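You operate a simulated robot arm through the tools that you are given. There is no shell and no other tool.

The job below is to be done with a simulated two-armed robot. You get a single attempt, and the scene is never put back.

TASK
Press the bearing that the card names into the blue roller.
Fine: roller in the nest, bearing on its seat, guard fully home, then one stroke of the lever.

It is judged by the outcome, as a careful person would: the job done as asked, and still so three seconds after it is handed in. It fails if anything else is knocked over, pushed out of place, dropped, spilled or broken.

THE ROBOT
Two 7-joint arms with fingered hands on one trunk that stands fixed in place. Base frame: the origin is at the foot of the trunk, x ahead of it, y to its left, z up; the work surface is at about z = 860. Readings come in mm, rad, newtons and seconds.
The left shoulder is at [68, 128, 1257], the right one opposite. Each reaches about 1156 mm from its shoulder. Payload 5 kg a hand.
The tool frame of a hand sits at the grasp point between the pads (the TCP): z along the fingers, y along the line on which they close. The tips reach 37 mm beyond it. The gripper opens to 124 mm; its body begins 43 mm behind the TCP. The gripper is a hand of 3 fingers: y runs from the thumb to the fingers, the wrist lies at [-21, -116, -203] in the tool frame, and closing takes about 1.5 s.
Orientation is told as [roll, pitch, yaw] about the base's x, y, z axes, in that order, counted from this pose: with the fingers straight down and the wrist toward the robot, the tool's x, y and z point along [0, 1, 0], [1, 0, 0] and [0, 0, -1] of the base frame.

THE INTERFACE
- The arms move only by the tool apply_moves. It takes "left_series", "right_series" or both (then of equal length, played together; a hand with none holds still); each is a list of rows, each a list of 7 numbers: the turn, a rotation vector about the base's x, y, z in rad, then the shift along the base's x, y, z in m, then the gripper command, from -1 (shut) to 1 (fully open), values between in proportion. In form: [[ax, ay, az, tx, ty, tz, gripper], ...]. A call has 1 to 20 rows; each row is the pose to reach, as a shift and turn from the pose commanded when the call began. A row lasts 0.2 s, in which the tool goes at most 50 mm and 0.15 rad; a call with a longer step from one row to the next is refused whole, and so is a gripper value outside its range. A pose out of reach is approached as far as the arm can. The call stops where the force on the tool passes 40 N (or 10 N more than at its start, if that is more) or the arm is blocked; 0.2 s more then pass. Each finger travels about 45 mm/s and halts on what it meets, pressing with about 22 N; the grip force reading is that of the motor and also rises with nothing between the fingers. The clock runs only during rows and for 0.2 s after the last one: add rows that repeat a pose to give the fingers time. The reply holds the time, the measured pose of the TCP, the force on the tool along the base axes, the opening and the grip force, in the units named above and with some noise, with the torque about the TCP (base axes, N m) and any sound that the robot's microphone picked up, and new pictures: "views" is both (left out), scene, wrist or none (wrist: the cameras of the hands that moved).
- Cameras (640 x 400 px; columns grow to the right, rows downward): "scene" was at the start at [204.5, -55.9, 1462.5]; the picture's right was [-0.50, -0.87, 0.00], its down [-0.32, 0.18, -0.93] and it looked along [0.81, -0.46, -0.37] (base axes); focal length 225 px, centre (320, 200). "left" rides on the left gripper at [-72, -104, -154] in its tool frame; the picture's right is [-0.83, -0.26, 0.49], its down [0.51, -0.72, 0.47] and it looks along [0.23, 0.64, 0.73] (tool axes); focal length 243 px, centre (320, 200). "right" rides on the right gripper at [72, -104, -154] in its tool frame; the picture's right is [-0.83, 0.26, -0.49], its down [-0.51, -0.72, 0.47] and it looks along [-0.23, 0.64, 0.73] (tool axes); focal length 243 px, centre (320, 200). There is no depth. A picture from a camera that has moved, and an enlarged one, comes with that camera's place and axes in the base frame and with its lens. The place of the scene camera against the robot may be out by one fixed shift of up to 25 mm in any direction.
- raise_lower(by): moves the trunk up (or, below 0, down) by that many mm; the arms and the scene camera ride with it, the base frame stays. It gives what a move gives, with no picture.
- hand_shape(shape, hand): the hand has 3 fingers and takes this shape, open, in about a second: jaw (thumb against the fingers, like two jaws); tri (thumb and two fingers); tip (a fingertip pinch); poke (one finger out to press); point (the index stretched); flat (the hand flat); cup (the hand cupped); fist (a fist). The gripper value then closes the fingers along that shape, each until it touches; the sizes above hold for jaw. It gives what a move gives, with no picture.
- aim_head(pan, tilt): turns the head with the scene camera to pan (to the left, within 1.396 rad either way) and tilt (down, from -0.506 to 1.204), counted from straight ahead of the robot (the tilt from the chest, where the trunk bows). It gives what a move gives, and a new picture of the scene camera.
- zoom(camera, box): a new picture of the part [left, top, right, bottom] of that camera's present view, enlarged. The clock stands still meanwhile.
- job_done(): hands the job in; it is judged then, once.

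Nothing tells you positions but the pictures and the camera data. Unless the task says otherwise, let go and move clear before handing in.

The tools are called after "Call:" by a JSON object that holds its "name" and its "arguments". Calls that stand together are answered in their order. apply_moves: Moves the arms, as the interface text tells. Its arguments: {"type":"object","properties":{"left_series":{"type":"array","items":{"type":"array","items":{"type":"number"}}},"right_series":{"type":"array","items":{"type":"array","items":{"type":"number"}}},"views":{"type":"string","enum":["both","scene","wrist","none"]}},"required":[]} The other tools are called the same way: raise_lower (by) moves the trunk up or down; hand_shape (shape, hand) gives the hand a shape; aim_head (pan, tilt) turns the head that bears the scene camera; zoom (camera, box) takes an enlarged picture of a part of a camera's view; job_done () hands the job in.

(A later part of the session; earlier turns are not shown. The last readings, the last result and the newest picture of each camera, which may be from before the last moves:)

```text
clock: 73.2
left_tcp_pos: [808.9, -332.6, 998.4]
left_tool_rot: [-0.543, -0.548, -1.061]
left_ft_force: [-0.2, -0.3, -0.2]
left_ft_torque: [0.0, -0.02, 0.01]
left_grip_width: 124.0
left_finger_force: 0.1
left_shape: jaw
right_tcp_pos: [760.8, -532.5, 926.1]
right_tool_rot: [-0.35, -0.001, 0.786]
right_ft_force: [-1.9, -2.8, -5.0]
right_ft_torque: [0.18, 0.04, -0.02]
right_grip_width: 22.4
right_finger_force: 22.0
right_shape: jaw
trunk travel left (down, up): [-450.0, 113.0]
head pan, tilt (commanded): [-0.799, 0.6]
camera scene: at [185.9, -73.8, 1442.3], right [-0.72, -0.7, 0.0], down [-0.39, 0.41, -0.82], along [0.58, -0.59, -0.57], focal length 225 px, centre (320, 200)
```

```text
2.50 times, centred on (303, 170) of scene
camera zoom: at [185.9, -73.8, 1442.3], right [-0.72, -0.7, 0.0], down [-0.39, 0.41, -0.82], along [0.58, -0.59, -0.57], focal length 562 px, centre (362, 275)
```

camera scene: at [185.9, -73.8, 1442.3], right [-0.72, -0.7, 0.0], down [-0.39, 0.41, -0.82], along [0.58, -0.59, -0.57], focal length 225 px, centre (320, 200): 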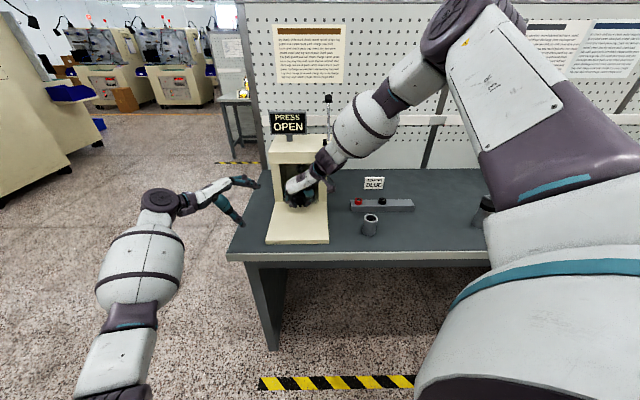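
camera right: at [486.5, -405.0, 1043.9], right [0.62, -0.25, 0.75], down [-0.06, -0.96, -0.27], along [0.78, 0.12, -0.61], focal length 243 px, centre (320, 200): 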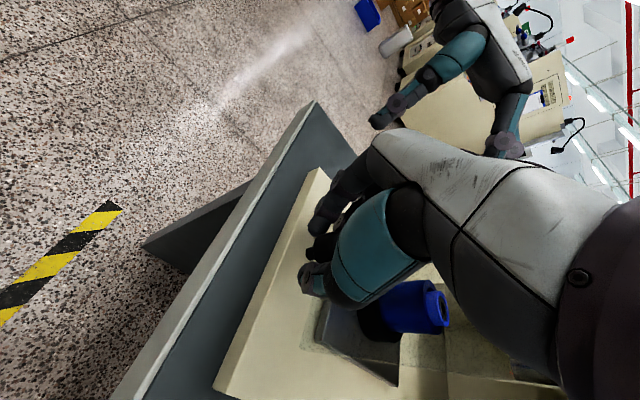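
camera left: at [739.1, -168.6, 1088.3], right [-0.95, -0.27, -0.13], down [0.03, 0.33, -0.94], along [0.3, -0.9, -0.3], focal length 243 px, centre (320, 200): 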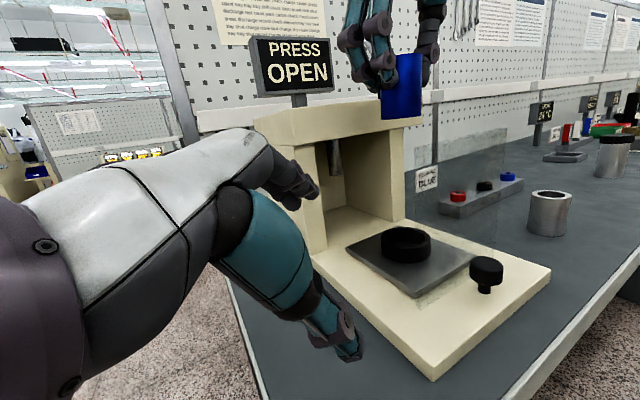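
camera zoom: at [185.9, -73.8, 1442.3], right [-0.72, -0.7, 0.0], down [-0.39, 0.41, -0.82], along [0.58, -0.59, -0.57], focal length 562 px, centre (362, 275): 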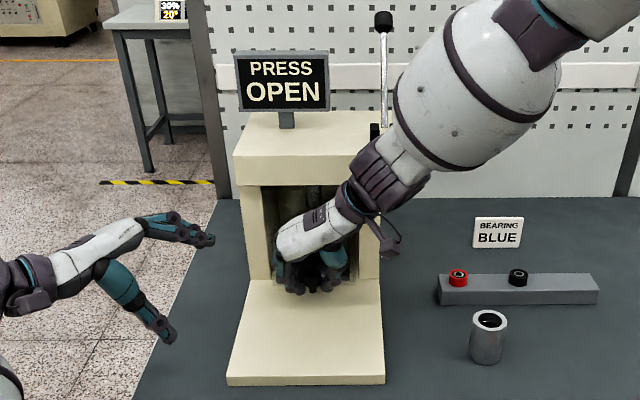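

About 9 mm remain; the sign still says OPEN. Pushing on in 2 mm steps until it comes home.

Call:
{"name": "apply_moves", "arguments": {"right_series": [[0, 0, 0, 0.0014, -0.0014, 0, -1], [0, 0, 0, 0.0028, -0.0028, 0, -1], [0, 0, 0, 0.0042, -0.0042, 0, -1], [0, 0, 0, 0.0057, -0.0057, 0, -1], [0, 0, 0, 0.0071, -0.0071, 0, -1]], "views": "scene"}}

Call:
{"name": "zoom", "arguments": {"camera": "scene", "box": [255, 100, 351, 220]}}

```text
clock: 74.4
left_tcp_pos: [809.0, -331.1, 999.4]
left_tool_rot: [-0.542, -0.548, -1.063]
left_ft_force: [0.7, -0.1, 0.5]
left_ft_torque: [-0.01, -0.03, -0.02]
left_grip_width: 123.6
left_finger_force: 0.0
left_shape: jaw
right_tcp_pos: [765.5, -537.9, 926.3]
right_tool_rot: [-0.348, -0.001, 0.787]
right_ft_force: [-12.0, 2.9, -2.2]
right_ft_torque: [0.32, 0.27, 0.07]
right_grip_width: 22.2
right_finger_force: 21.9
right_shape: jaw
trunk travel left (down, up): [-450.0, 113.0]
head pan, tilt (commanded): [-0.799, 0.6]
camera scene: at [184.2, -72.9, 1442.5], right [-0.72, -0.7, 0.0], down [-0.39, 0.4, -0.83], along [0.58, -0.59, -0.56], focal length 225 px, centre (320, 200)
```

scene: 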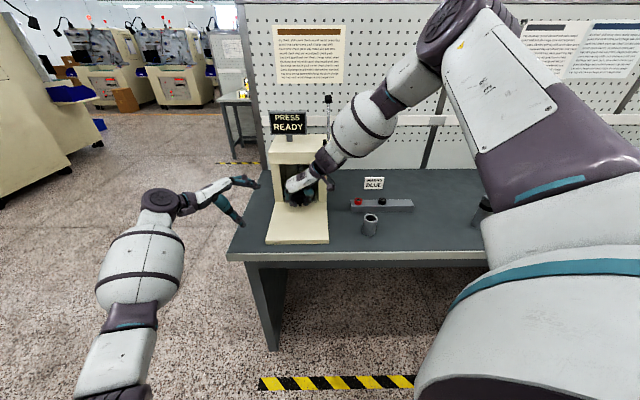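

```text
3.33 times, centred on (303, 160) of scene
camera zoom: at [184.2, -72.9, 1442.5], right [-0.72, -0.7, 0.0], down [-0.39, 0.4, -0.83], along [0.58, -0.59, -0.56], focal length 750 px, centre (377, 333)
```

zoom: 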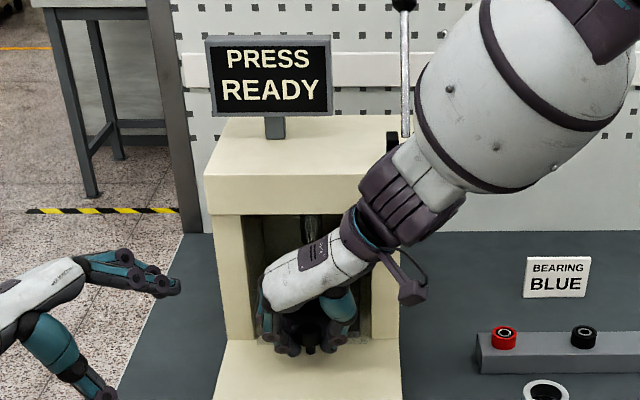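

The sign says PRESS READY and resistance has appeared. I'll press a touch further to make sure it's fully home.

Call:
{"name": "apply_moves", "arguments": {"right_series": [[0, 0, 0, 0.0007, -0.0007, 0, -1], [0, 0, 0, 0.0014, -0.0014, 0, -1], [0, 0, 0, 0.0021, -0.0021, 0, -1]], "views": "none"}}

Call:
{"name": "zoom", "arguments": {"camera": "left", "box": [320, 100, 480, 280]}}

```text
clock: 75.2
left_tcp_pos: [806.2, -329.1, 1000.5]
left_tool_rot: [-0.542, -0.55, -1.062]
left_ft_force: [0.0, -0.1, -0.1]
left_ft_torque: [0.03, 0.02, -0.02]
left_grip_width: 123.9
left_finger_force: 0.0
left_shape: jaw
right_tcp_pos: [766.9, -539.5, 926.5]
right_tool_rot: [-0.347, -0.002, 0.788]
right_ft_force: [-25.2, 15.0, -8.3]
right_ft_torque: [0.66, 0.82, 0.25]
right_grip_width: 22.7
right_finger_force: 22.0
right_shape: jaw
trunk travel left (down, up): [-450.0, 113.0]
head pan, tilt (commanded): [-0.799, 0.6]
```

```text
2.22 times, centred on (400, 190) of left
camera zoom: at [735.8, -168.2, 1090.7], right [-0.95, -0.27, -0.13], down [0.04, 0.33, -0.94], along [0.3, -0.91, -0.3], focal length 539 px, centre (142, 222)
```

zoom: 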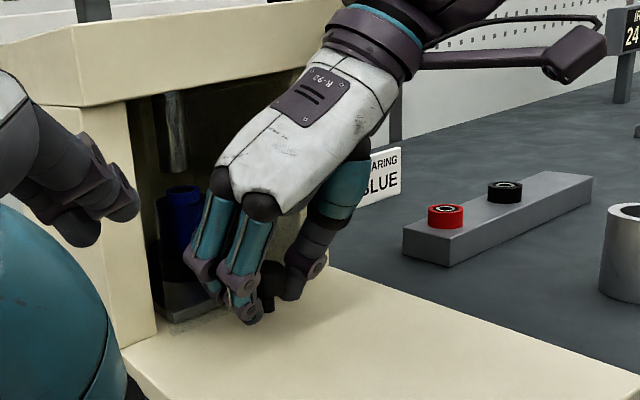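

The drawer is firmly against its stop (~28 N). Relaxing the push, then letting go of the knob and backing off.

Call:
{"name": "apply_moves", "arguments": {"right_series": [[0, 0, 0, -0.001, 0.001, 0, -1], [0, 0, 0, -0.0018, 0.0018, 0, -1], [0, 0, 0, -0.0018, 0.0018, 0, -0.4], [0, 0, 0, -0.0018, 0.0018, 0, 0], [0, 0, 0, -0.0018, 0.0018, 0, 0.4], [0, 0, 0, -0.0018, 0.0018, 0, 0.8], [0, 0, 0, -0.0018, 0.0018, 0, 0.8]], "views": "none"}}

Call:
{"name": "zoom", "arguments": {"camera": "scene", "box": [255, 100, 351, 220]}}

Call:
{"name": "zoom", "arguments": {"camera": "left", "box": [320, 100, 480, 280]}}

```text
clock: 76.8
left_tcp_pos: [809.1, -330.2, 1000.0]
left_tool_rot: [-0.543, -0.55, -1.064]
left_ft_force: [-0.2, 0.6, 0.5]
left_ft_torque: [-0.02, -0.02, -0.06]
left_grip_width: 123.7
left_finger_force: 0.1
left_shape: jaw
right_tcp_pos: [767.0, -541.5, 928.8]
right_tool_rot: [-0.352, -0.001, 0.785]
right_ft_force: [-8.5, 4.4, -0.2]
right_ft_torque: [0.13, 0.25, 0.39]
right_grip_width: 103.5
right_finger_force: 0.2
right_shape: jaw
trunk travel left (down, up): [-450.0, 113.0]
head pan, tilt (commanded): [-0.799, 0.6]
```

```text
3.33 times, centred on (303, 160) of scene
camera zoom: at [184.3, -72.5, 1442.6], right [-0.72, -0.7, 0.0], down [-0.39, 0.4, -0.83], along [0.58, -0.59, -0.56], focal length 750 px, centre (377, 333)
```

zoom: 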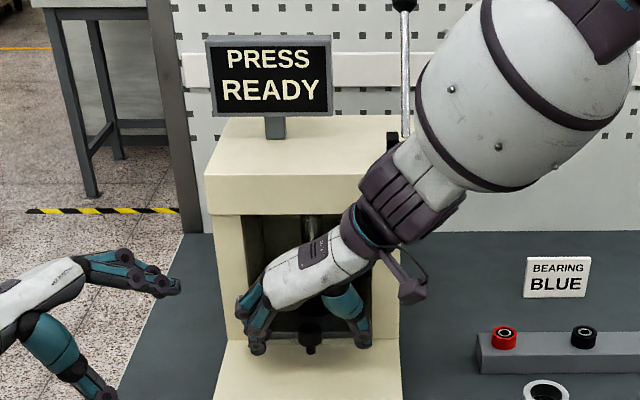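

```text
2.22 times, centred on (400, 190) of left
camera zoom: at [736.7, -168.7, 1090.3], right [-0.95, -0.27, -0.13], down [0.04, 0.33, -0.94], along [0.3, -0.91, -0.3], focal length 539 px, centre (142, 222)
```

zoom: 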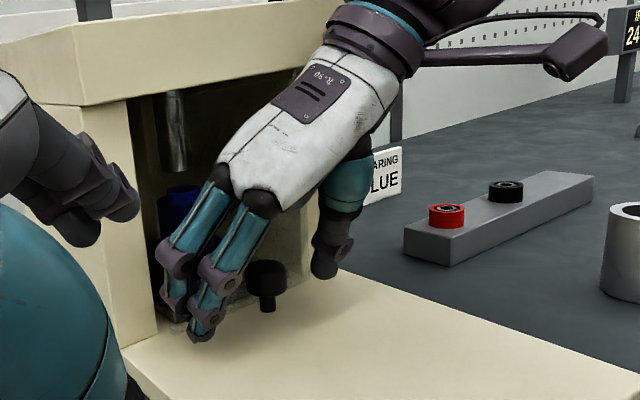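

Released; a fingertip rests lightly on the guard. Backing straight out, then up.

Call:
{"name": "apply_moves", "arguments": {"right_series": [[0, 0, 0, -0.0071, 0.0071, 0, 0.8], [0, 0, 0, -0.0141, 0.0141, 0.015, 1], [0, 0, 0, -0.0212, 0.0212, 0.045, 1], [0, 0, 0, -0.0318, 0.0318, 0.085, 1], [0, 0, 0, -0.0495, 0.0495, 0.12, 1], [0, 0, 0, -0.0707, 0.0707, 0.15, 1], [0, 0, 0, -0.092, 0.092, 0.175, 1], [0, 0, 0, -0.113, 0.113, 0.2, 1]], "views": "both"}}

Call:
{"name": "zoom", "arguments": {"camera": "scene", "box": [255, 90, 351, 250]}}

Call:
{"name": "zoom", "arguments": {"camera": "left", "box": [320, 90, 480, 280]}}

```text
clock: 78.6
left_tcp_pos: [806.9, -331.0, 1001.4]
left_tool_rot: [-0.541, -0.549, -1.063]
left_ft_force: [0.0, 0.2, 0.2]
left_ft_torque: [-0.01, 0.01, 0.03]
left_grip_width: 123.9
left_finger_force: 0.2
left_shape: jaw
right_tcp_pos: [649.1, -427.7, 1129.6]
right_tool_rot: [-0.354, -0.001, 0.784]
right_ft_force: [-0.5, 0.1, 1.0]
right_ft_torque: [-0.03, -0.03, -0.02]
right_grip_width: 123.5
right_finger_force: 0.0
right_shape: jaw
trunk travel left (down, up): [-450.0, 113.0]
head pan, tilt (commanded): [-0.799, 0.6]
camera scene: at [183.0, -71.1, 1442.9], right [-0.72, -0.7, 0.0], down [-0.39, 0.4, -0.83], along [0.58, -0.59, -0.56], focal length 225 px, centre (320, 200)
camera right: at [492.0, -414.7, 1248.2], right [0.62, -0.25, 0.75], down [-0.06, -0.96, -0.27], along [0.79, 0.12, -0.61], focal length 243 px, centre (320, 200)
```

scene: 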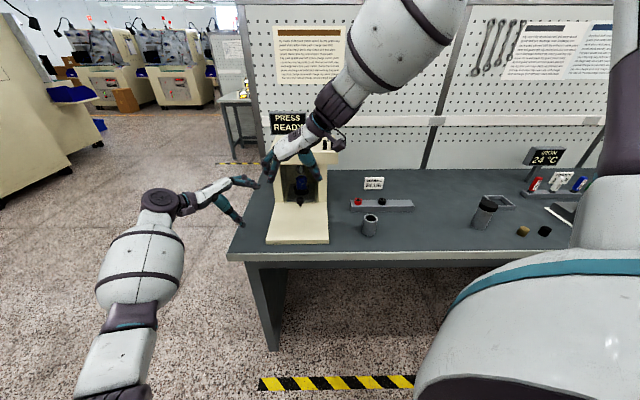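
right: 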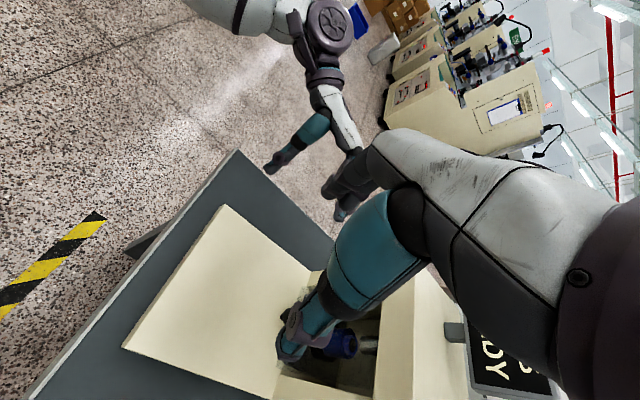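

```text
2.50 times, centred on (303, 170) of scene
camera zoom: at [183.0, -71.1, 1442.9], right [-0.72, -0.7, 0.0], down [-0.39, 0.4, -0.83], along [0.58, -0.59, -0.56], focal length 562 px, centre (362, 275)
```

zoom: 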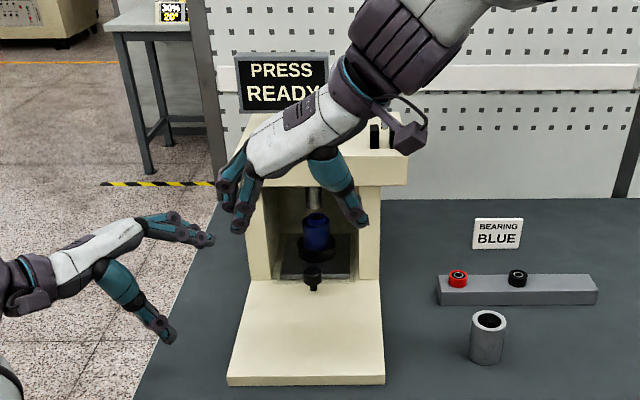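

```text
2.11 times, centred on (400, 185) of left
camera zoom: at [735.8, -167.5, 1091.4], right [-0.95, -0.27, -0.13], down [0.04, 0.33, -0.94], along [0.3, -0.91, -0.3], focal length 511 px, centre (152, 232)
```

zoom: 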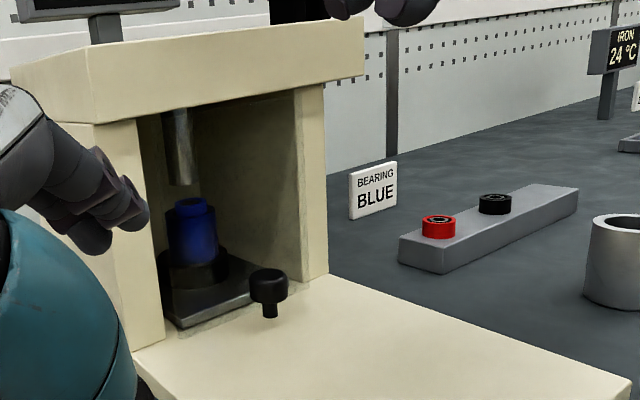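

Guard home, PRESS READY, roller and bearing under the ram. A closer look at the bearing and at the lever.

Call:
{"name": "zoom", "arguments": {"camera": "left", "box": [350, 110, 410, 220]}}

Call:
{"name": "zoom", "arguments": {"camera": "scene", "box": [285, 160, 325, 210]}}

Call:
{"name": "zoom", "arguments": {"camera": "scene", "box": [300, 85, 350, 165]}}

```text
3.64 times, centred on (380, 165) of left
camera zoom: at [735.8, -167.5, 1091.4], right [-0.95, -0.27, -0.13], down [0.04, 0.33, -0.94], along [0.3, -0.91, -0.3], focal length 882 px, centre (102, 327)
```

zoom: 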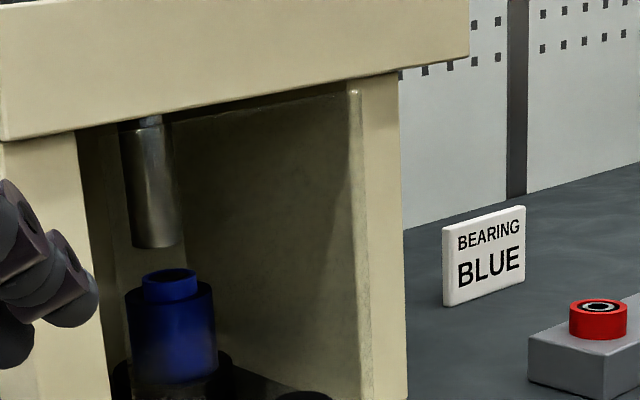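

```text
8.00 times, centred on (305, 185) of scene
camera zoom: at [183.0, -71.1, 1442.9], right [-0.72, -0.7, 0.0], down [-0.39, 0.4, -0.83], along [0.58, -0.59, -0.56], focal length 1800 px, centre (440, 320)
```

zoom: 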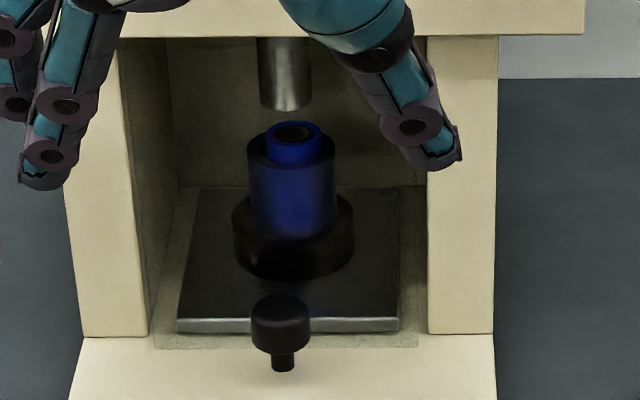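

```text
5.00 times, centred on (325, 125) of scene
camera zoom: at [183.0, -71.1, 1442.9], right [-0.72, -0.7, 0.0], down [-0.39, 0.4, -0.83], along [0.58, -0.59, -0.56], focal length 1125 px, centre (295, 575)
```

zoom: 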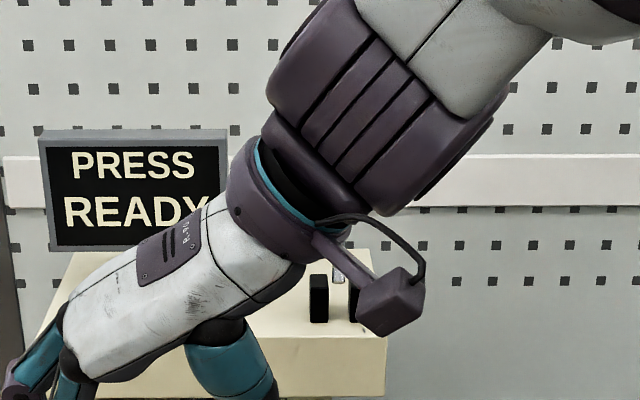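

Everything is in place. Next the lever: triangulating old pictures puts its pivot near [737, -673, 1129] and its knob near [802, -739, 1270], leaning back. I'll raise the right hand clear and get better views of it.

Call:
{"name": "apply_moves", "arguments": {"right_series": [[0.031, 0.031, 0, -0.0105, -0.0261, 0.034, 1], [0.062, 0.062, 0, -0.021, -0.0522, 0.068, 1], [0.093, 0.093, 0, -0.0315, -0.0782, 0.102, 1], [0.123, 0.123, 0, -0.042, -0.1043, 0.136, 1], [0.154, 0.154, 0, -0.0526, -0.1304, 0.17, 1], [0.185, 0.185, 0, -0.0631, -0.1565, 0.204, 1], [0.216, 0.216, 0, -0.0736, -0.1825, 0.238, 1], [0.2468, 0.2468, 0, -0.0841, -0.2086, 0.272, 1], [0.2468, 0.2468, 0, -0.0841, -0.2086, 0.272, 1]], "views": "both"}}

Call:
{"name": "zoom", "arguments": {"camera": "left", "box": [300, 0, 440, 120]}}

Call:
{"name": "zoom", "arguments": {"camera": "scene", "box": [300, 85, 350, 165]}}

```text
clock: 80.6
left_tcp_pos: [809.9, -331.1, 999.2]
left_tool_rot: [-0.545, -0.548, -1.061]
left_ft_force: [0.1, 0.0, -0.7]
left_ft_torque: [-0.02, -0.03, 0.04]
left_grip_width: 124.1
left_finger_force: 0.0
left_shape: jaw
right_tcp_pos: [569.7, -635.1, 1400.5]
right_tool_rot: [-0.001, -0.001, 0.786]
right_ft_force: [0.3, -0.4, -0.2]
right_ft_torque: [0.0, 0.03, -0.01]
right_grip_width: 123.9
right_finger_force: 0.0
right_shape: jaw
trunk travel left (down, up): [-450.0, 113.0]
head pan, tilt (commanded): [-0.799, 0.6]
camera scene: at [186.1, -72.7, 1442.3], right [-0.72, -0.7, 0.0], down [-0.39, 0.4, -0.82], along [0.58, -0.59, -0.57], focal length 225 px, centre (320, 200)
camera right: at [446.4, -656.3, 1553.7], right [0.77, -0.4, 0.49], down [-0.15, -0.87, -0.47], along [0.62, 0.29, -0.73], focal length 243 px, centre (320, 200)
```

scene: 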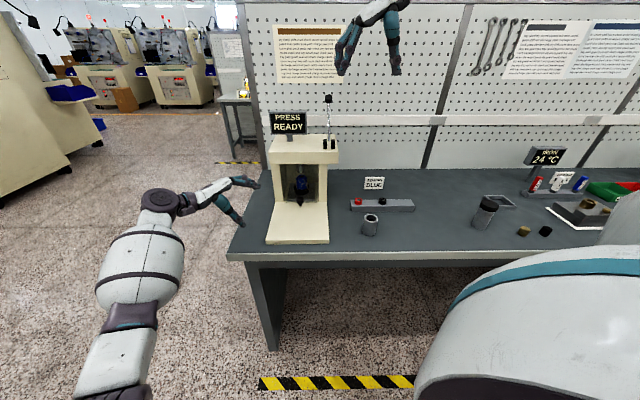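
right: 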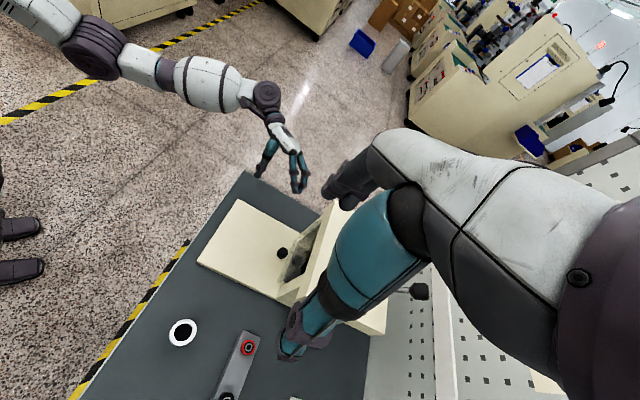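

```text
3.33 times, centred on (370, 60) of left
camera zoom: at [738.0, -169.0, 1089.1], right [-0.95, -0.27, -0.13], down [0.03, 0.33, -0.94], along [0.3, -0.91, -0.3], focal length 809 px, centre (153, 667)
```

zoom: 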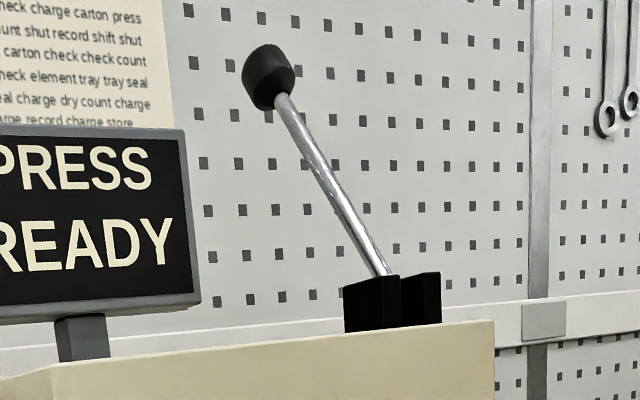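

```text
5.00 times, centred on (325, 125) of scene
camera zoom: at [186.1, -72.7, 1442.3], right [-0.72, -0.7, 0.0], down [-0.39, 0.4, -0.82], along [0.58, -0.59, -0.57], focal length 1125 px, centre (295, 575)
```

zoom: 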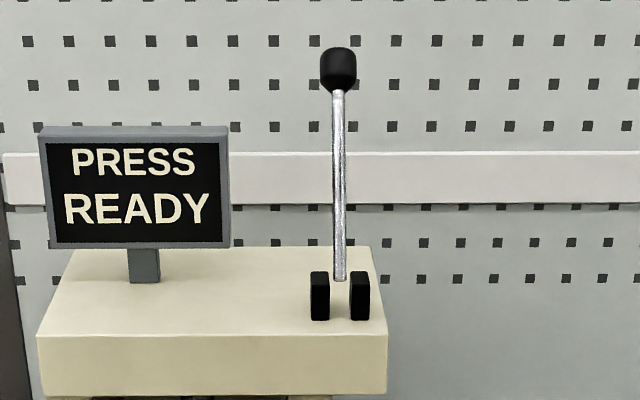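

The left camera sees the lever well: knob centre ≈ [804, -736.5, 1268], leaning back ~36° from a pivot near z 1128, swinging toward the robot. Moving the hand over the knob with jaws part-open.

Call:
{"name": "apply_moves", "arguments": {"right_series": [[0, 0, 0, 0.0334, -0.0144, 0, 0.6], [0, 0, 0, 0.0669, -0.0289, 0, 0.2], [0, 0, 0, 0.1003, -0.0433, 0, 0.2], [0, 0, 0, 0.1337, -0.0578, 0, 0.2], [0, 0, 0, 0.1671, -0.0722, 0, 0.2], [0, 0, 0, 0.2006, -0.0867, -0.005, 0.2], [0, 0, 0, 0.234, -0.1011, -0.015, 0.2], [0, 0, 0, 0.234, -0.1011, -0.015, 0.2]], "views": "both"}}

Call:
{"name": "zoom", "arguments": {"camera": "left", "box": [300, 0, 440, 100]}}

Call:
{"name": "zoom", "arguments": {"camera": "right", "box": [230, 200, 370, 340]}}

```text
clock: 82.4
left_tcp_pos: [808.7, -329.4, 1000.2]
left_tool_rot: [-0.544, -0.549, -1.062]
left_ft_force: [-0.1, -0.2, -0.1]
left_ft_torque: [0.0, -0.04, 0.02]
left_grip_width: 123.8
left_finger_force: 0.0
left_shape: jaw
right_tcp_pos: [760.2, -704.1, 1384.0]
right_tool_rot: [-0.002, -0.002, 0.784]
right_ft_force: [0.5, 0.5, 1.3]
right_ft_torque: [0.0, 0.03, 0.0]
right_grip_width: 74.4
right_finger_force: 0.0
right_shape: jaw
right hand out of reach, approached as far as the arm can: row 6, 7, 8
trunk travel left (down, up): [-450.0, 113.0]
head pan, tilt (commanded): [-0.799, 0.6]
camera scene: at [184.1, -71.9, 1442.8], right [-0.72, -0.7, 0.0], down [-0.39, 0.4, -0.83], along [0.58, -0.59, -0.56], focal length 225 px, centre (320, 200)
camera right: at [637.4, -725.1, 1537.2], right [0.77, -0.4, 0.49], down [-0.15, -0.87, -0.47], along [0.62, 0.29, -0.73], focal length 243 px, centre (320, 200)
```

scene: 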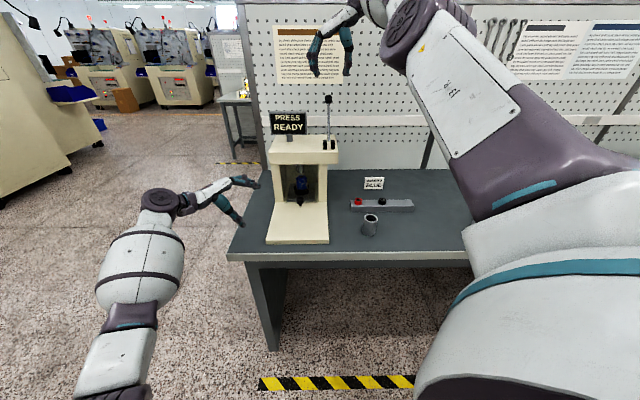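
right: 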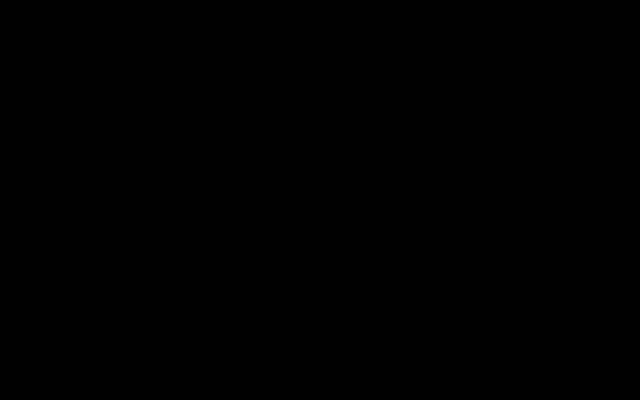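

```text
4.00 times, centred on (370, 50) of left
camera zoom: at [736.6, -168.2, 1090.7], right [-0.95, -0.27, -0.13], down [0.04, 0.33, -0.94], along [0.3, -0.91, -0.3], focal length 970 px, centre (120, 800)
```

zoom: 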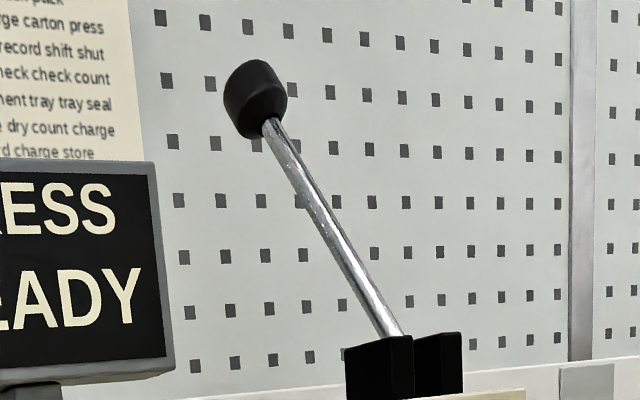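

```text
2.86 times, centred on (300, 270) of right
camera zoom: at [637.4, -725.1, 1537.2], right [0.77, -0.4, 0.49], down [-0.15, -0.87, -0.47], along [0.62, 0.29, -0.73], focal length 693 px, centre (377, 0)
```

zoom: 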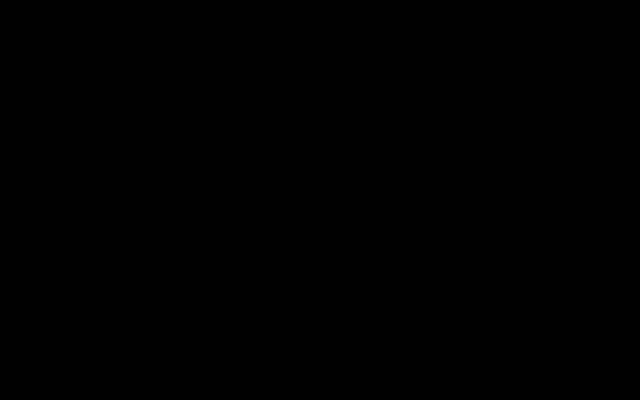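

The arm ran out of reach with the fingers vertical this high. I'll step back and tilt the hand (~15–20°) so the wrist stays nearer; first a small move to see where the commanded pose stands.

Call:
{"name": "apply_moves", "arguments": {"right_series": [[0, 0, 0, -0.0215, 0.016, 0, 0.2], [0, 0, 0, -0.0435, 0.032, 0, 0.2], [0, 0, 0, -0.0435, 0.032, 0, 0.2]], "views": "none"}}

```text
clock: 83.2
left_tcp_pos: [812.9, -332.6, 994.9]
left_tool_rot: [-0.546, -0.545, -1.06]
left_ft_force: [0.3, 0.0, -1.8]
left_ft_torque: [-0.03, 0.02, -0.03]
left_grip_width: 124.1
left_finger_force: 0.1
left_shape: jaw
right_tcp_pos: [721.8, -674.2, 1377.7]
right_tool_rot: [0.003, 0.001, 0.785]
right_ft_force: [1.3, -0.8, -0.2]
right_ft_torque: [0.03, 0.05, 0.01]
right_grip_width: 74.5
right_finger_force: 0.0
right_shape: jaw
trunk travel left (down, up): [-450.0, 113.0]
head pan, tilt (commanded): [-0.799, 0.6]
```

The commanded pose follows the reached one. Now tilting 15° and moving to a pre-grasp just above and before the lever knob.

Call:
{"name": "apply_moves", "arguments": {"right_series": [[-0.06, -0.06, 0, 0.015, -0.01, -0.003, 0.2], [-0.12, -0.12, 0, 0.03, -0.02, -0.006, 0.2], [-0.185, -0.185, 0, 0.048, -0.033, -0.009, 0.2], [-0.185, -0.185, 0, 0.0665, -0.0453, -0.011, 0.2], [-0.185, -0.185, 0, 0.0665, -0.0453, -0.011, 0.2]], "views": "both"}}

Call:
{"name": "zoom", "arguments": {"camera": "left", "box": [300, 0, 440, 100]}}

Call:
{"name": "zoom", "arguments": {"camera": "scene", "box": [280, 0, 380, 160]}}

```text
clock: 84.4
left_tcp_pos: [808.4, -331.5, 997.9]
left_tool_rot: [-0.542, -0.548, -1.061]
left_ft_force: [-0.1, 0.6, 0.1]
left_ft_torque: [0.0, 0.01, 0.01]
left_grip_width: 123.8
left_finger_force: 0.0
left_shape: jaw
right_tcp_pos: [784.2, -717.6, 1370.8]
right_tool_rot: [-0.264, -0.001, 0.787]
right_ft_force: [-0.2, -0.3, -0.6]
right_ft_torque: [0.0, -0.03, 0.01]
right_grip_width: 74.6
right_finger_force: 0.1
right_shape: jaw
trunk travel left (down, up): [-450.0, 113.0]
head pan, tilt (commanded): [-0.799, 0.6]
camera scene: at [185.3, -73.5, 1442.4], right [-0.72, -0.7, 0.0], down [-0.39, 0.41, -0.82], along [0.58, -0.59, -0.57], focal length 225 px, centre (320, 200)
camera right: at [633.9, -712.3, 1499.0], right [0.66, -0.29, 0.69], down [-0.08, -0.94, -0.32], along [0.75, 0.16, -0.65], focal length 243 px, centre (320, 200)
```

scene: 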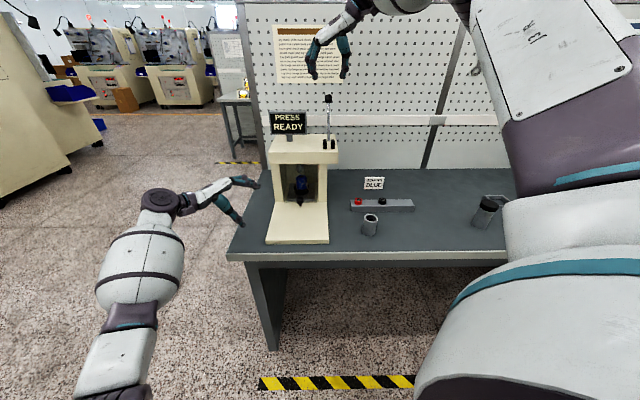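
right: 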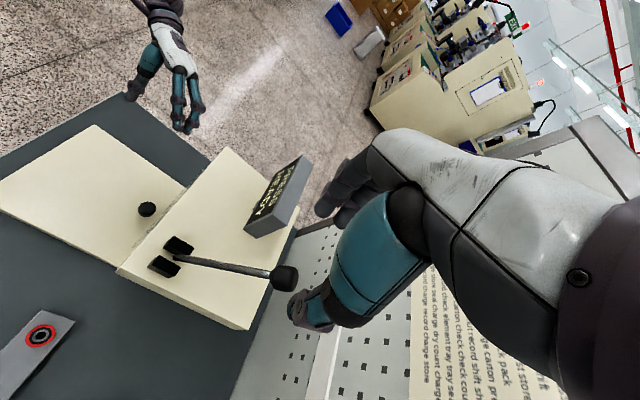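

```text
4.00 times, centred on (370, 50) of left
camera zoom: at [737.5, -169.4, 1089.5], right [-0.95, -0.27, -0.13], down [0.04, 0.33, -0.94], along [0.3, -0.9, -0.3], focal length 970 px, centre (120, 800)
```

zoom: 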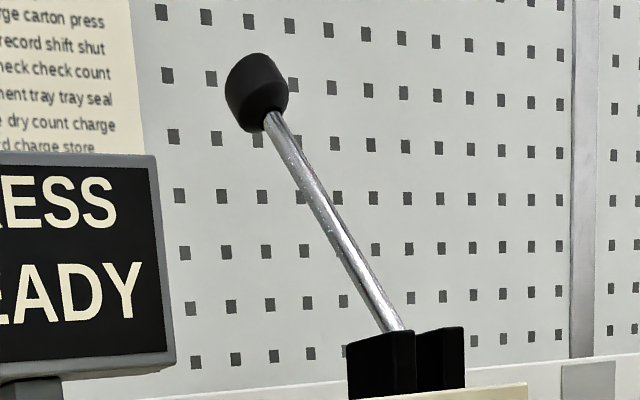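

```text
2.50 times, centred on (330, 80) of scene
camera zoom: at [185.3, -73.5, 1442.4], right [-0.72, -0.7, 0.0], down [-0.39, 0.41, -0.82], along [0.58, -0.59, -0.57], focal length 562 px, centre (295, 500)
```

zoom: 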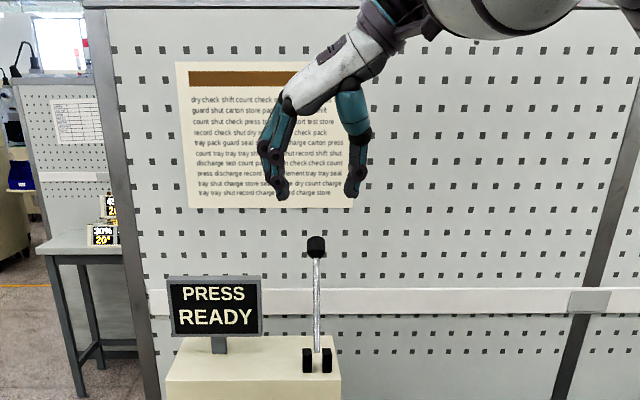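

Call:
{"name": "zoom", "arguments": {"camera": "right", "box": [240, 230, 340, 330]}}

```text
4.00 times, centred on (290, 280) of right
camera zoom: at [633.9, -712.3, 1499.0], right [0.66, -0.29, 0.69], down [-0.08, -0.94, -0.32], along [0.75, 0.16, -0.65], focal length 970 px, centre (440, -120)
```

zoom: 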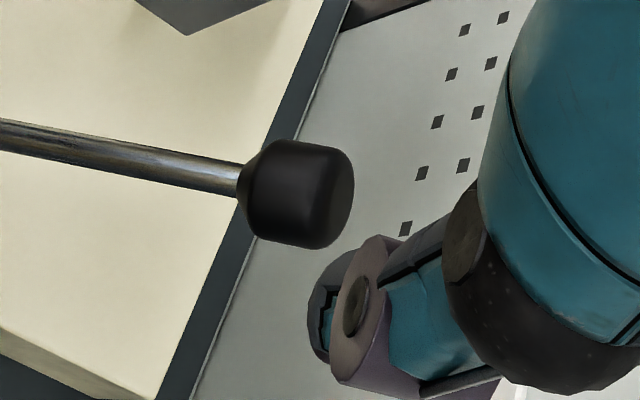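

Knob lies on the approach line within ~3 mm. Advancing along the fingers and closing on the lever knob.

Call:
{"name": "apply_moves", "arguments": {"right_series": [[0, 0, 0, 0.0048, -0.0048, -0.0225, 0.2], [0, 0, 0, 0.0096, -0.0096, -0.045, 0.2], [0, 0, 0, 0.0143, -0.0143, -0.0675, 0.2], [0, 0, 0, 0.0191, -0.0191, -0.09, 0.2], [0, 0, 0, 0.0191, -0.0191, -0.09, 0.2]], "views": "both"}}

Call:
{"name": "zoom", "arguments": {"camera": "left", "box": [300, 0, 440, 100]}}

Call:
{"name": "zoom", "arguments": {"camera": "scene", "box": [280, 40, 380, 160]}}

Call:
{"name": "zoom", "arguments": {"camera": "right", "box": [250, 180, 370, 320]}}

```text
clock: 85.6
left_tcp_pos: [808.2, -331.0, 999.6]
left_tool_rot: [-0.543, -0.549, -1.062]
left_ft_force: [-0.4, 0.0, 0.0]
left_ft_torque: [-0.01, 0.01, -0.03]
left_grip_width: 124.0
left_finger_force: 0.1
left_shape: jaw
right_tcp_pos: [803.1, -736.2, 1281.8]
right_tool_rot: [-0.264, -0.002, 0.785]
right_ft_force: [0.2, -0.2, 0.7]
right_ft_torque: [0.0, 0.02, 0.0]
right_grip_width: 74.6
right_finger_force: 0.1
right_shape: jaw
trunk travel left (down, up): [-450.0, 113.0]
head pan, tilt (commanded): [-0.799, 0.6]
camera scene: at [184.7, -72.7, 1442.6], right [-0.72, -0.7, 0.0], down [-0.39, 0.4, -0.83], along [0.58, -0.59, -0.56], focal length 225 px, centre (320, 200)
camera right: at [652.7, -731.0, 1410.2], right [0.66, -0.29, 0.69], down [-0.08, -0.94, -0.32], along [0.75, 0.16, -0.65], focal length 243 px, centre (320, 200)
```

scene: 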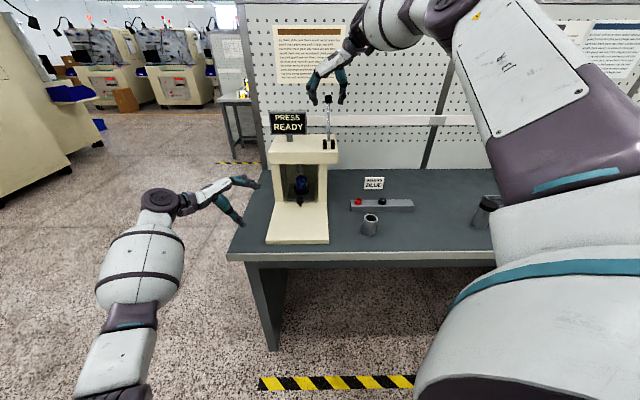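
right: 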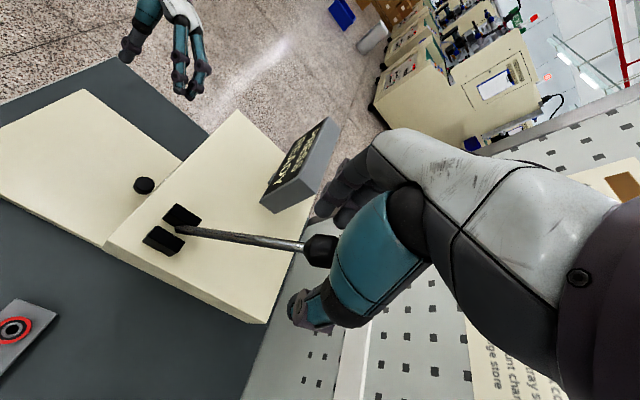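

```text
4.00 times, centred on (370, 50) of left
camera zoom: at [737.0, -168.8, 1090.1], right [-0.95, -0.27, -0.13], down [0.04, 0.33, -0.94], along [0.3, -0.9, -0.3], focal length 970 px, centre (120, 800)
```

zoom: 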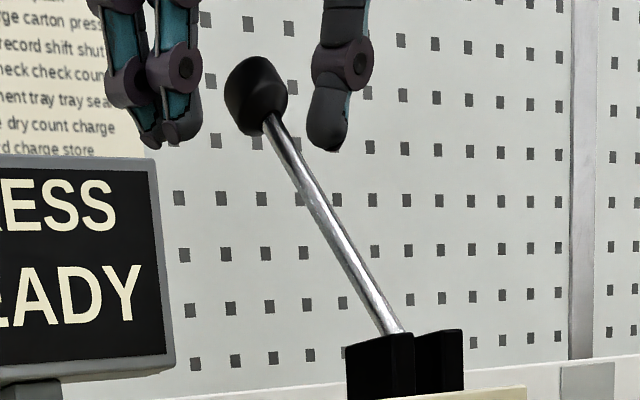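

```text
3.33 times, centred on (330, 100) of scene
camera zoom: at [184.7, -72.7, 1442.6], right [-0.72, -0.7, 0.0], down [-0.39, 0.4, -0.83], along [0.58, -0.59, -0.56], focal length 750 px, centre (287, 533)
```

zoom: 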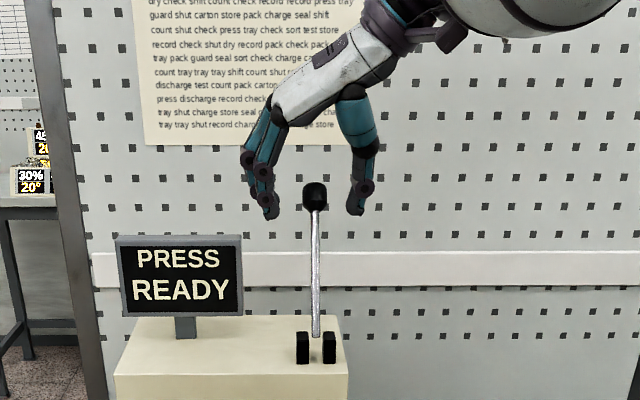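

```text
2.86 times, centred on (310, 250) of right
camera zoom: at [652.7, -731.0, 1410.2], right [0.66, -0.29, 0.69], down [-0.08, -0.94, -0.32], along [0.75, 0.16, -0.65], focal length 693 px, centre (349, 57)
```

zoom: 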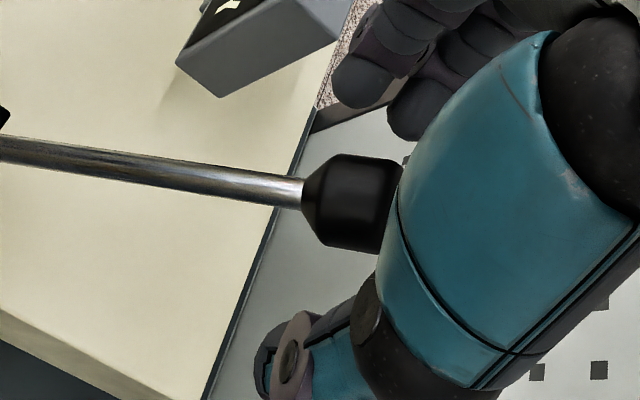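

The knob is between thumb and fingers. Closing on it.

Call:
{"name": "apply_moves", "arguments": {"right_series": [[0, 0, 0, 0, 0, 0, 0], [0, 0, 0, 0, 0, 0, -0.2], [0, 0, 0, 0, 0, 0, -0.4], [0, 0, 0, 0, 0, 0, -0.6], [0, 0, 0, 0, 0, 0, -0.8], [0, 0, 0, 0, 0, 0, -1], [0, 0, 0, 0, 0, 0, -1], [0, 0, 0, 0, 0, 0, -1]], "views": "none"}}

Call:
{"name": "zoom", "arguments": {"camera": "left", "box": [300, 0, 440, 100]}}

Call:
{"name": "zoom", "arguments": {"camera": "scene", "box": [290, 60, 370, 160]}}

```text
clock: 87.4
left_tcp_pos: [808.4, -330.8, 999.0]
left_tool_rot: [-0.543, -0.548, -1.06]
left_ft_force: [0.0, -0.3, -0.6]
left_ft_torque: [-0.02, -0.01, 0.0]
left_grip_width: 123.8
left_finger_force: 0.0
left_shape: jaw
right_tcp_pos: [803.5, -736.4, 1279.5]
right_tool_rot: [-0.263, 0.001, 0.784]
right_ft_force: [-4.2, -1.7, -3.6]
right_ft_torque: [-0.08, 0.2, -0.01]
right_grip_width: 12.9
right_finger_force: 21.8
right_shape: jaw
trunk travel left (down, up): [-450.0, 113.0]
head pan, tilt (commanded): [-0.799, 0.6]
```

```text
4.00 times, centred on (370, 50) of left
camera zoom: at [737.3, -169.6, 1089.6], right [-0.95, -0.27, -0.13], down [0.04, 0.33, -0.94], along [0.3, -0.9, -0.3], focal length 970 px, centre (120, 800)
```

zoom: 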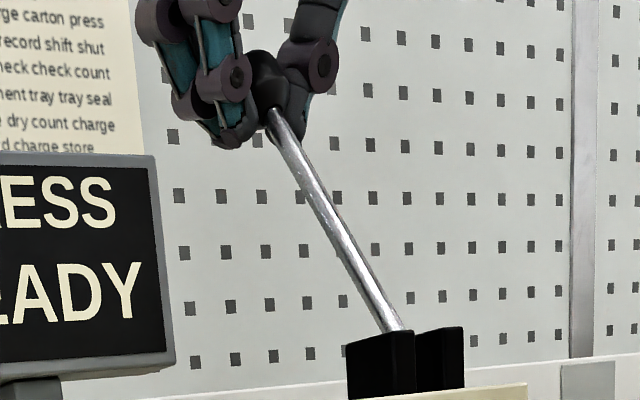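

```text
4.00 times, centred on (330, 110) of scene
camera zoom: at [185.1, -73.7, 1442.4], right [-0.72, -0.7, 0.0], down [-0.39, 0.41, -0.82], along [0.58, -0.59, -0.57], focal length 900 px, centre (280, 560)
```

zoom: 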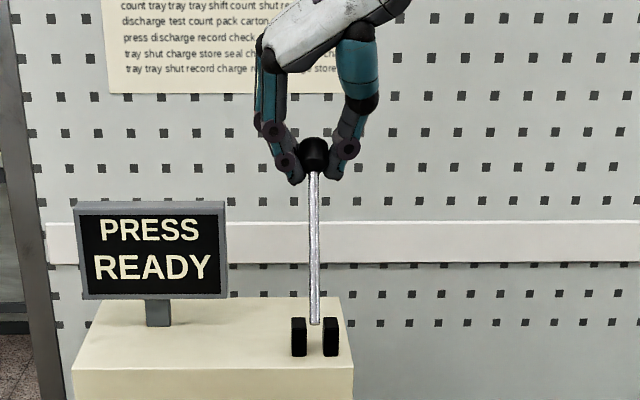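

The lever knob is held. I'll begin the stroke along its arc – pulling toward the robot with the hand turning along – in small steps, watching the force.

Call:
{"name": "apply_moves", "arguments": {"right_series": [[-0.0309, -0.0309, 0, -0.0047, 0.0047, 0.0041, -1], [-0.0617, -0.0617, 0, -0.0096, 0.0096, 0.008, -1], [-0.0926, -0.0926, 0, -0.0146, 0.0146, 0.0115, -1], [-0.1234, -0.1234, 0, -0.0197, 0.0197, 0.0147, -1]], "views": "none"}}

Call:
{"name": "zoom", "arguments": {"camera": "left", "box": [300, 0, 440, 100]}}

Call:
{"name": "zoom", "arguments": {"camera": "scene", "box": [260, 60, 370, 220]}}

```text
clock: 88.4
left_tcp_pos: [808.6, -332.4, 998.7]
left_tool_rot: [-0.543, -0.547, -1.06]
left_ft_force: [-0.1, -0.1, -1.1]
left_ft_torque: [0.01, -0.03, 0.03]
left_grip_width: 124.0
left_finger_force: 0.0
left_shape: jaw
right_tcp_pos: [783.7, -719.2, 1293.2]
right_tool_rot: [-0.436, -0.001, 0.788]
right_ft_force: [-5.1, 3.0, -11.9]
right_ft_torque: [0.1, 0.18, 0.03]
right_grip_width: 12.0
right_finger_force: 22.2
right_shape: jaw
trunk travel left (down, up): [-450.0, 113.0]
head pan, tilt (commanded): [-0.799, 0.6]
```

```text
4.00 times, centred on (370, 50) of left
camera zoom: at [737.1, -169.3, 1089.7], right [-0.95, -0.27, -0.13], down [0.04, 0.33, -0.94], along [0.3, -0.9, -0.3], focal length 970 px, centre (120, 800)
```

zoom: 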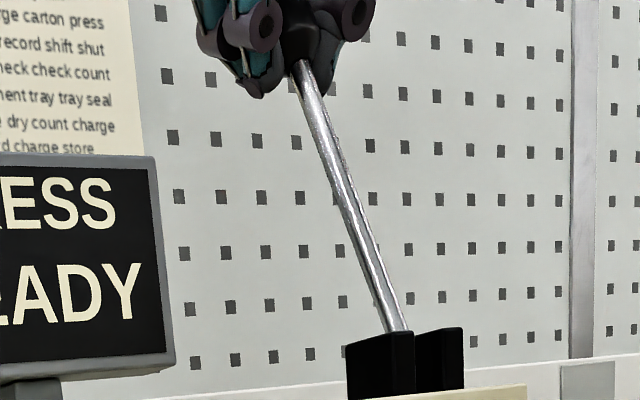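

```text
2.50 times, centred on (315, 140) of scene
camera zoom: at [184.9, -73.3, 1442.4], right [-0.72, -0.7, 0.0], down [-0.39, 0.4, -0.83], along [0.58, -0.59, -0.56], focal length 562 px, centre (332, 350)
```

zoom: 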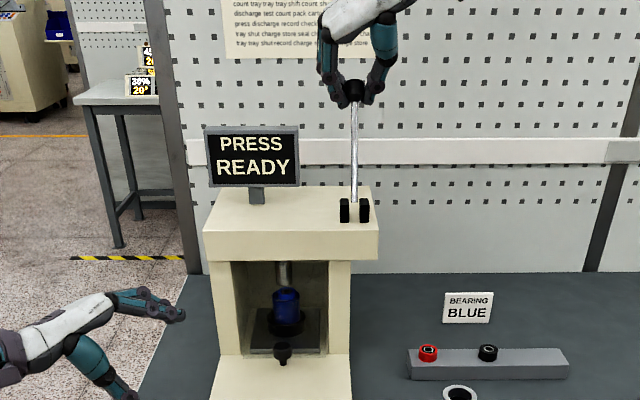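

The lever follows, with only light force (mostly a slight upward mismatch). Continuing the arc with a small radius correction.

Call:
{"name": "apply_moves", "arguments": {"right_series": [[-0.0309, -0.0309, 0, -0.0052, 0.0052, 0.0015, -1], [-0.0617, -0.0617, 0, -0.0105, 0.0105, 0.003, -1], [-0.0926, -0.0926, 0, -0.0158, 0.0158, 0.0052, -1], [-0.1234, -0.1234, 0, -0.0212, 0.0212, 0.0071, -1], [-0.1543, -0.1543, 0, -0.0267, 0.0267, 0.0087, -1], [-0.1851, -0.1851, 0, -0.0321, 0.0321, 0.01, -1], [-0.216, -0.216, 0, -0.0376, 0.0376, 0.0108, -1], [-0.2469, -0.2469, 0, -0.0432, 0.0432, 0.0114, -1]], "views": "none"}}

Call:
{"name": "zoom", "arguments": {"camera": "left", "box": [320, 0, 460, 120]}}

Call:
{"name": "zoom", "arguments": {"camera": "scene", "box": [260, 60, 370, 220]}}

```text
clock: 90.2
left_tcp_pos: [809.4, -332.1, 998.0]
left_tool_rot: [-0.544, -0.549, -1.061]
left_ft_force: [-0.3, -0.4, 0.2]
left_ft_torque: [-0.01, 0.03, 0.01]
left_grip_width: 123.8
left_finger_force: 0.1
left_shape: jaw
right_tcp_pos: [738.8, -675.8, 1306.4]
right_tool_rot: [-0.784, 0.001, 0.787]
right_ft_force: [0.6, -0.6, -7.2]
right_ft_torque: [0.02, 0.08, 0.0]
right_grip_width: 12.2
right_finger_force: 22.3
right_shape: jaw
trunk travel left (down, up): [-450.0, 113.0]
head pan, tilt (commanded): [-0.799, 0.6]
```

```text
3.33 times, centred on (390, 60) of left
camera zoom: at [737.9, -169.8, 1089.1], right [-0.95, -0.27, -0.13], down [0.03, 0.33, -0.94], along [0.3, -0.9, -0.3], focal length 809 px, centre (87, 667)
```

zoom: 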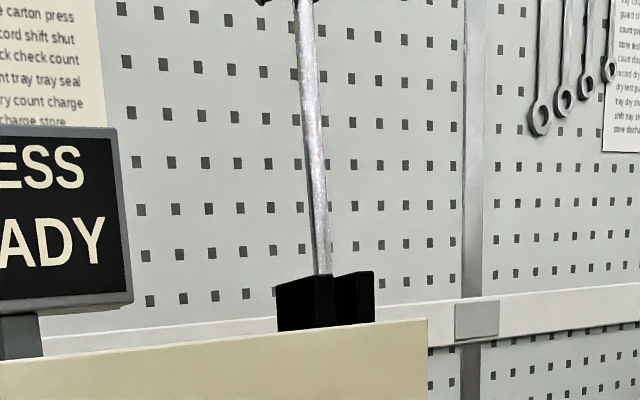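

```text
2.50 times, centred on (315, 140) of scene
camera zoom: at [185.9, -73.9, 1442.2], right [-0.72, -0.7, 0.0], down [-0.39, 0.41, -0.82], along [0.58, -0.59, -0.57], focal length 562 px, centre (332, 350)
```

zoom: 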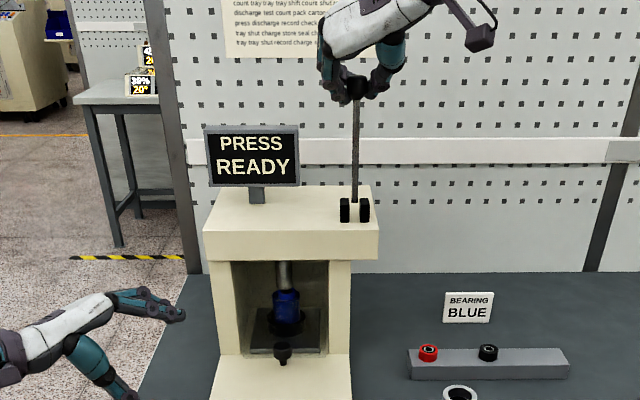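

Lever is upright and the ram has come down near the bearing. Continuing the stroke gently.

Call:
{"name": "apply_moves", "arguments": {"right_series": [[-0.0309, -0.0309, 0, -0.0056, 0.0056, -0.0005, -1], [-0.0617, -0.0617, 0, -0.0112, 0.0112, -0.0009, -1], [-0.0926, -0.0926, 0, -0.0167, 0.0167, -0.0014, -1], [-0.1234, -0.1234, 0, -0.0222, 0.0222, -0.0021, -1], [-0.1543, -0.1543, 0, -0.0277, 0.0277, -0.0033, -1], [-0.1851, -0.1851, 0, -0.0332, 0.0332, -0.0048, -1]], "views": "none"}}

Call:
{"name": "zoom", "arguments": {"camera": "left", "box": [320, 0, 460, 220]}}

Call:
{"name": "zoom", "arguments": {"camera": "scene", "box": [260, 60, 370, 220]}}

```text
clock: 91.6
left_tcp_pos: [809.2, -331.9, 998.5]
left_tool_rot: [-0.542, -0.546, -1.062]
left_ft_force: [0.5, -1.3, 0.0]
left_ft_torque: [0.0, 0.04, 0.0]
left_grip_width: 123.8
left_finger_force: 0.1
left_shape: jaw
right_tcp_pos: [706.7, -644.4, 1298.7]
right_tool_rot: [-1.045, 0.0, 0.788]
right_ft_force: [2.8, -2.2, -7.6]
right_ft_torque: [0.02, 0.1, -0.05]
right_grip_width: 12.1
right_finger_force: 22.1
right_shape: jaw
trunk travel left (down, up): [-450.0, 113.0]
head pan, tilt (commanded): [-0.799, 0.6]
```

```text
1.82 times, centred on (390, 110) of left
camera zoom: at [738.4, -170.1, 1088.7], right [-0.95, -0.27, -0.13], down [0.03, 0.33, -0.94], along [0.3, -0.9, -0.3], focal length 441 px, centre (193, 364)
```

zoom: 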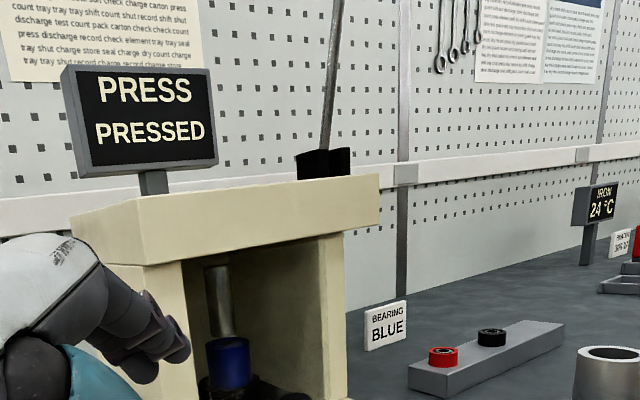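

```text
2.50 times, centred on (315, 140) of scene
camera zoom: at [186.6, -74.4, 1442.1], right [-0.72, -0.7, 0.0], down [-0.39, 0.41, -0.82], along [0.58, -0.59, -0.57], focal length 562 px, centre (332, 350)
```

zoom: 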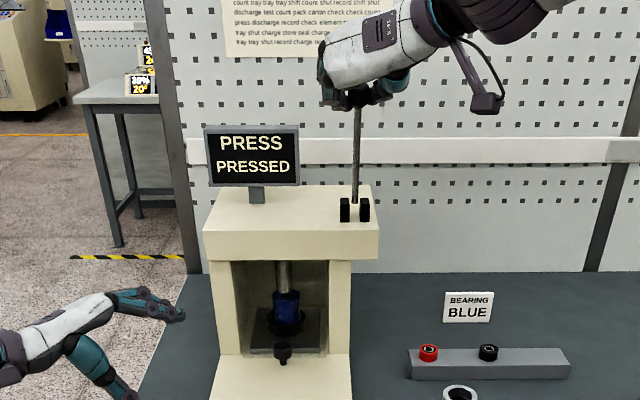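

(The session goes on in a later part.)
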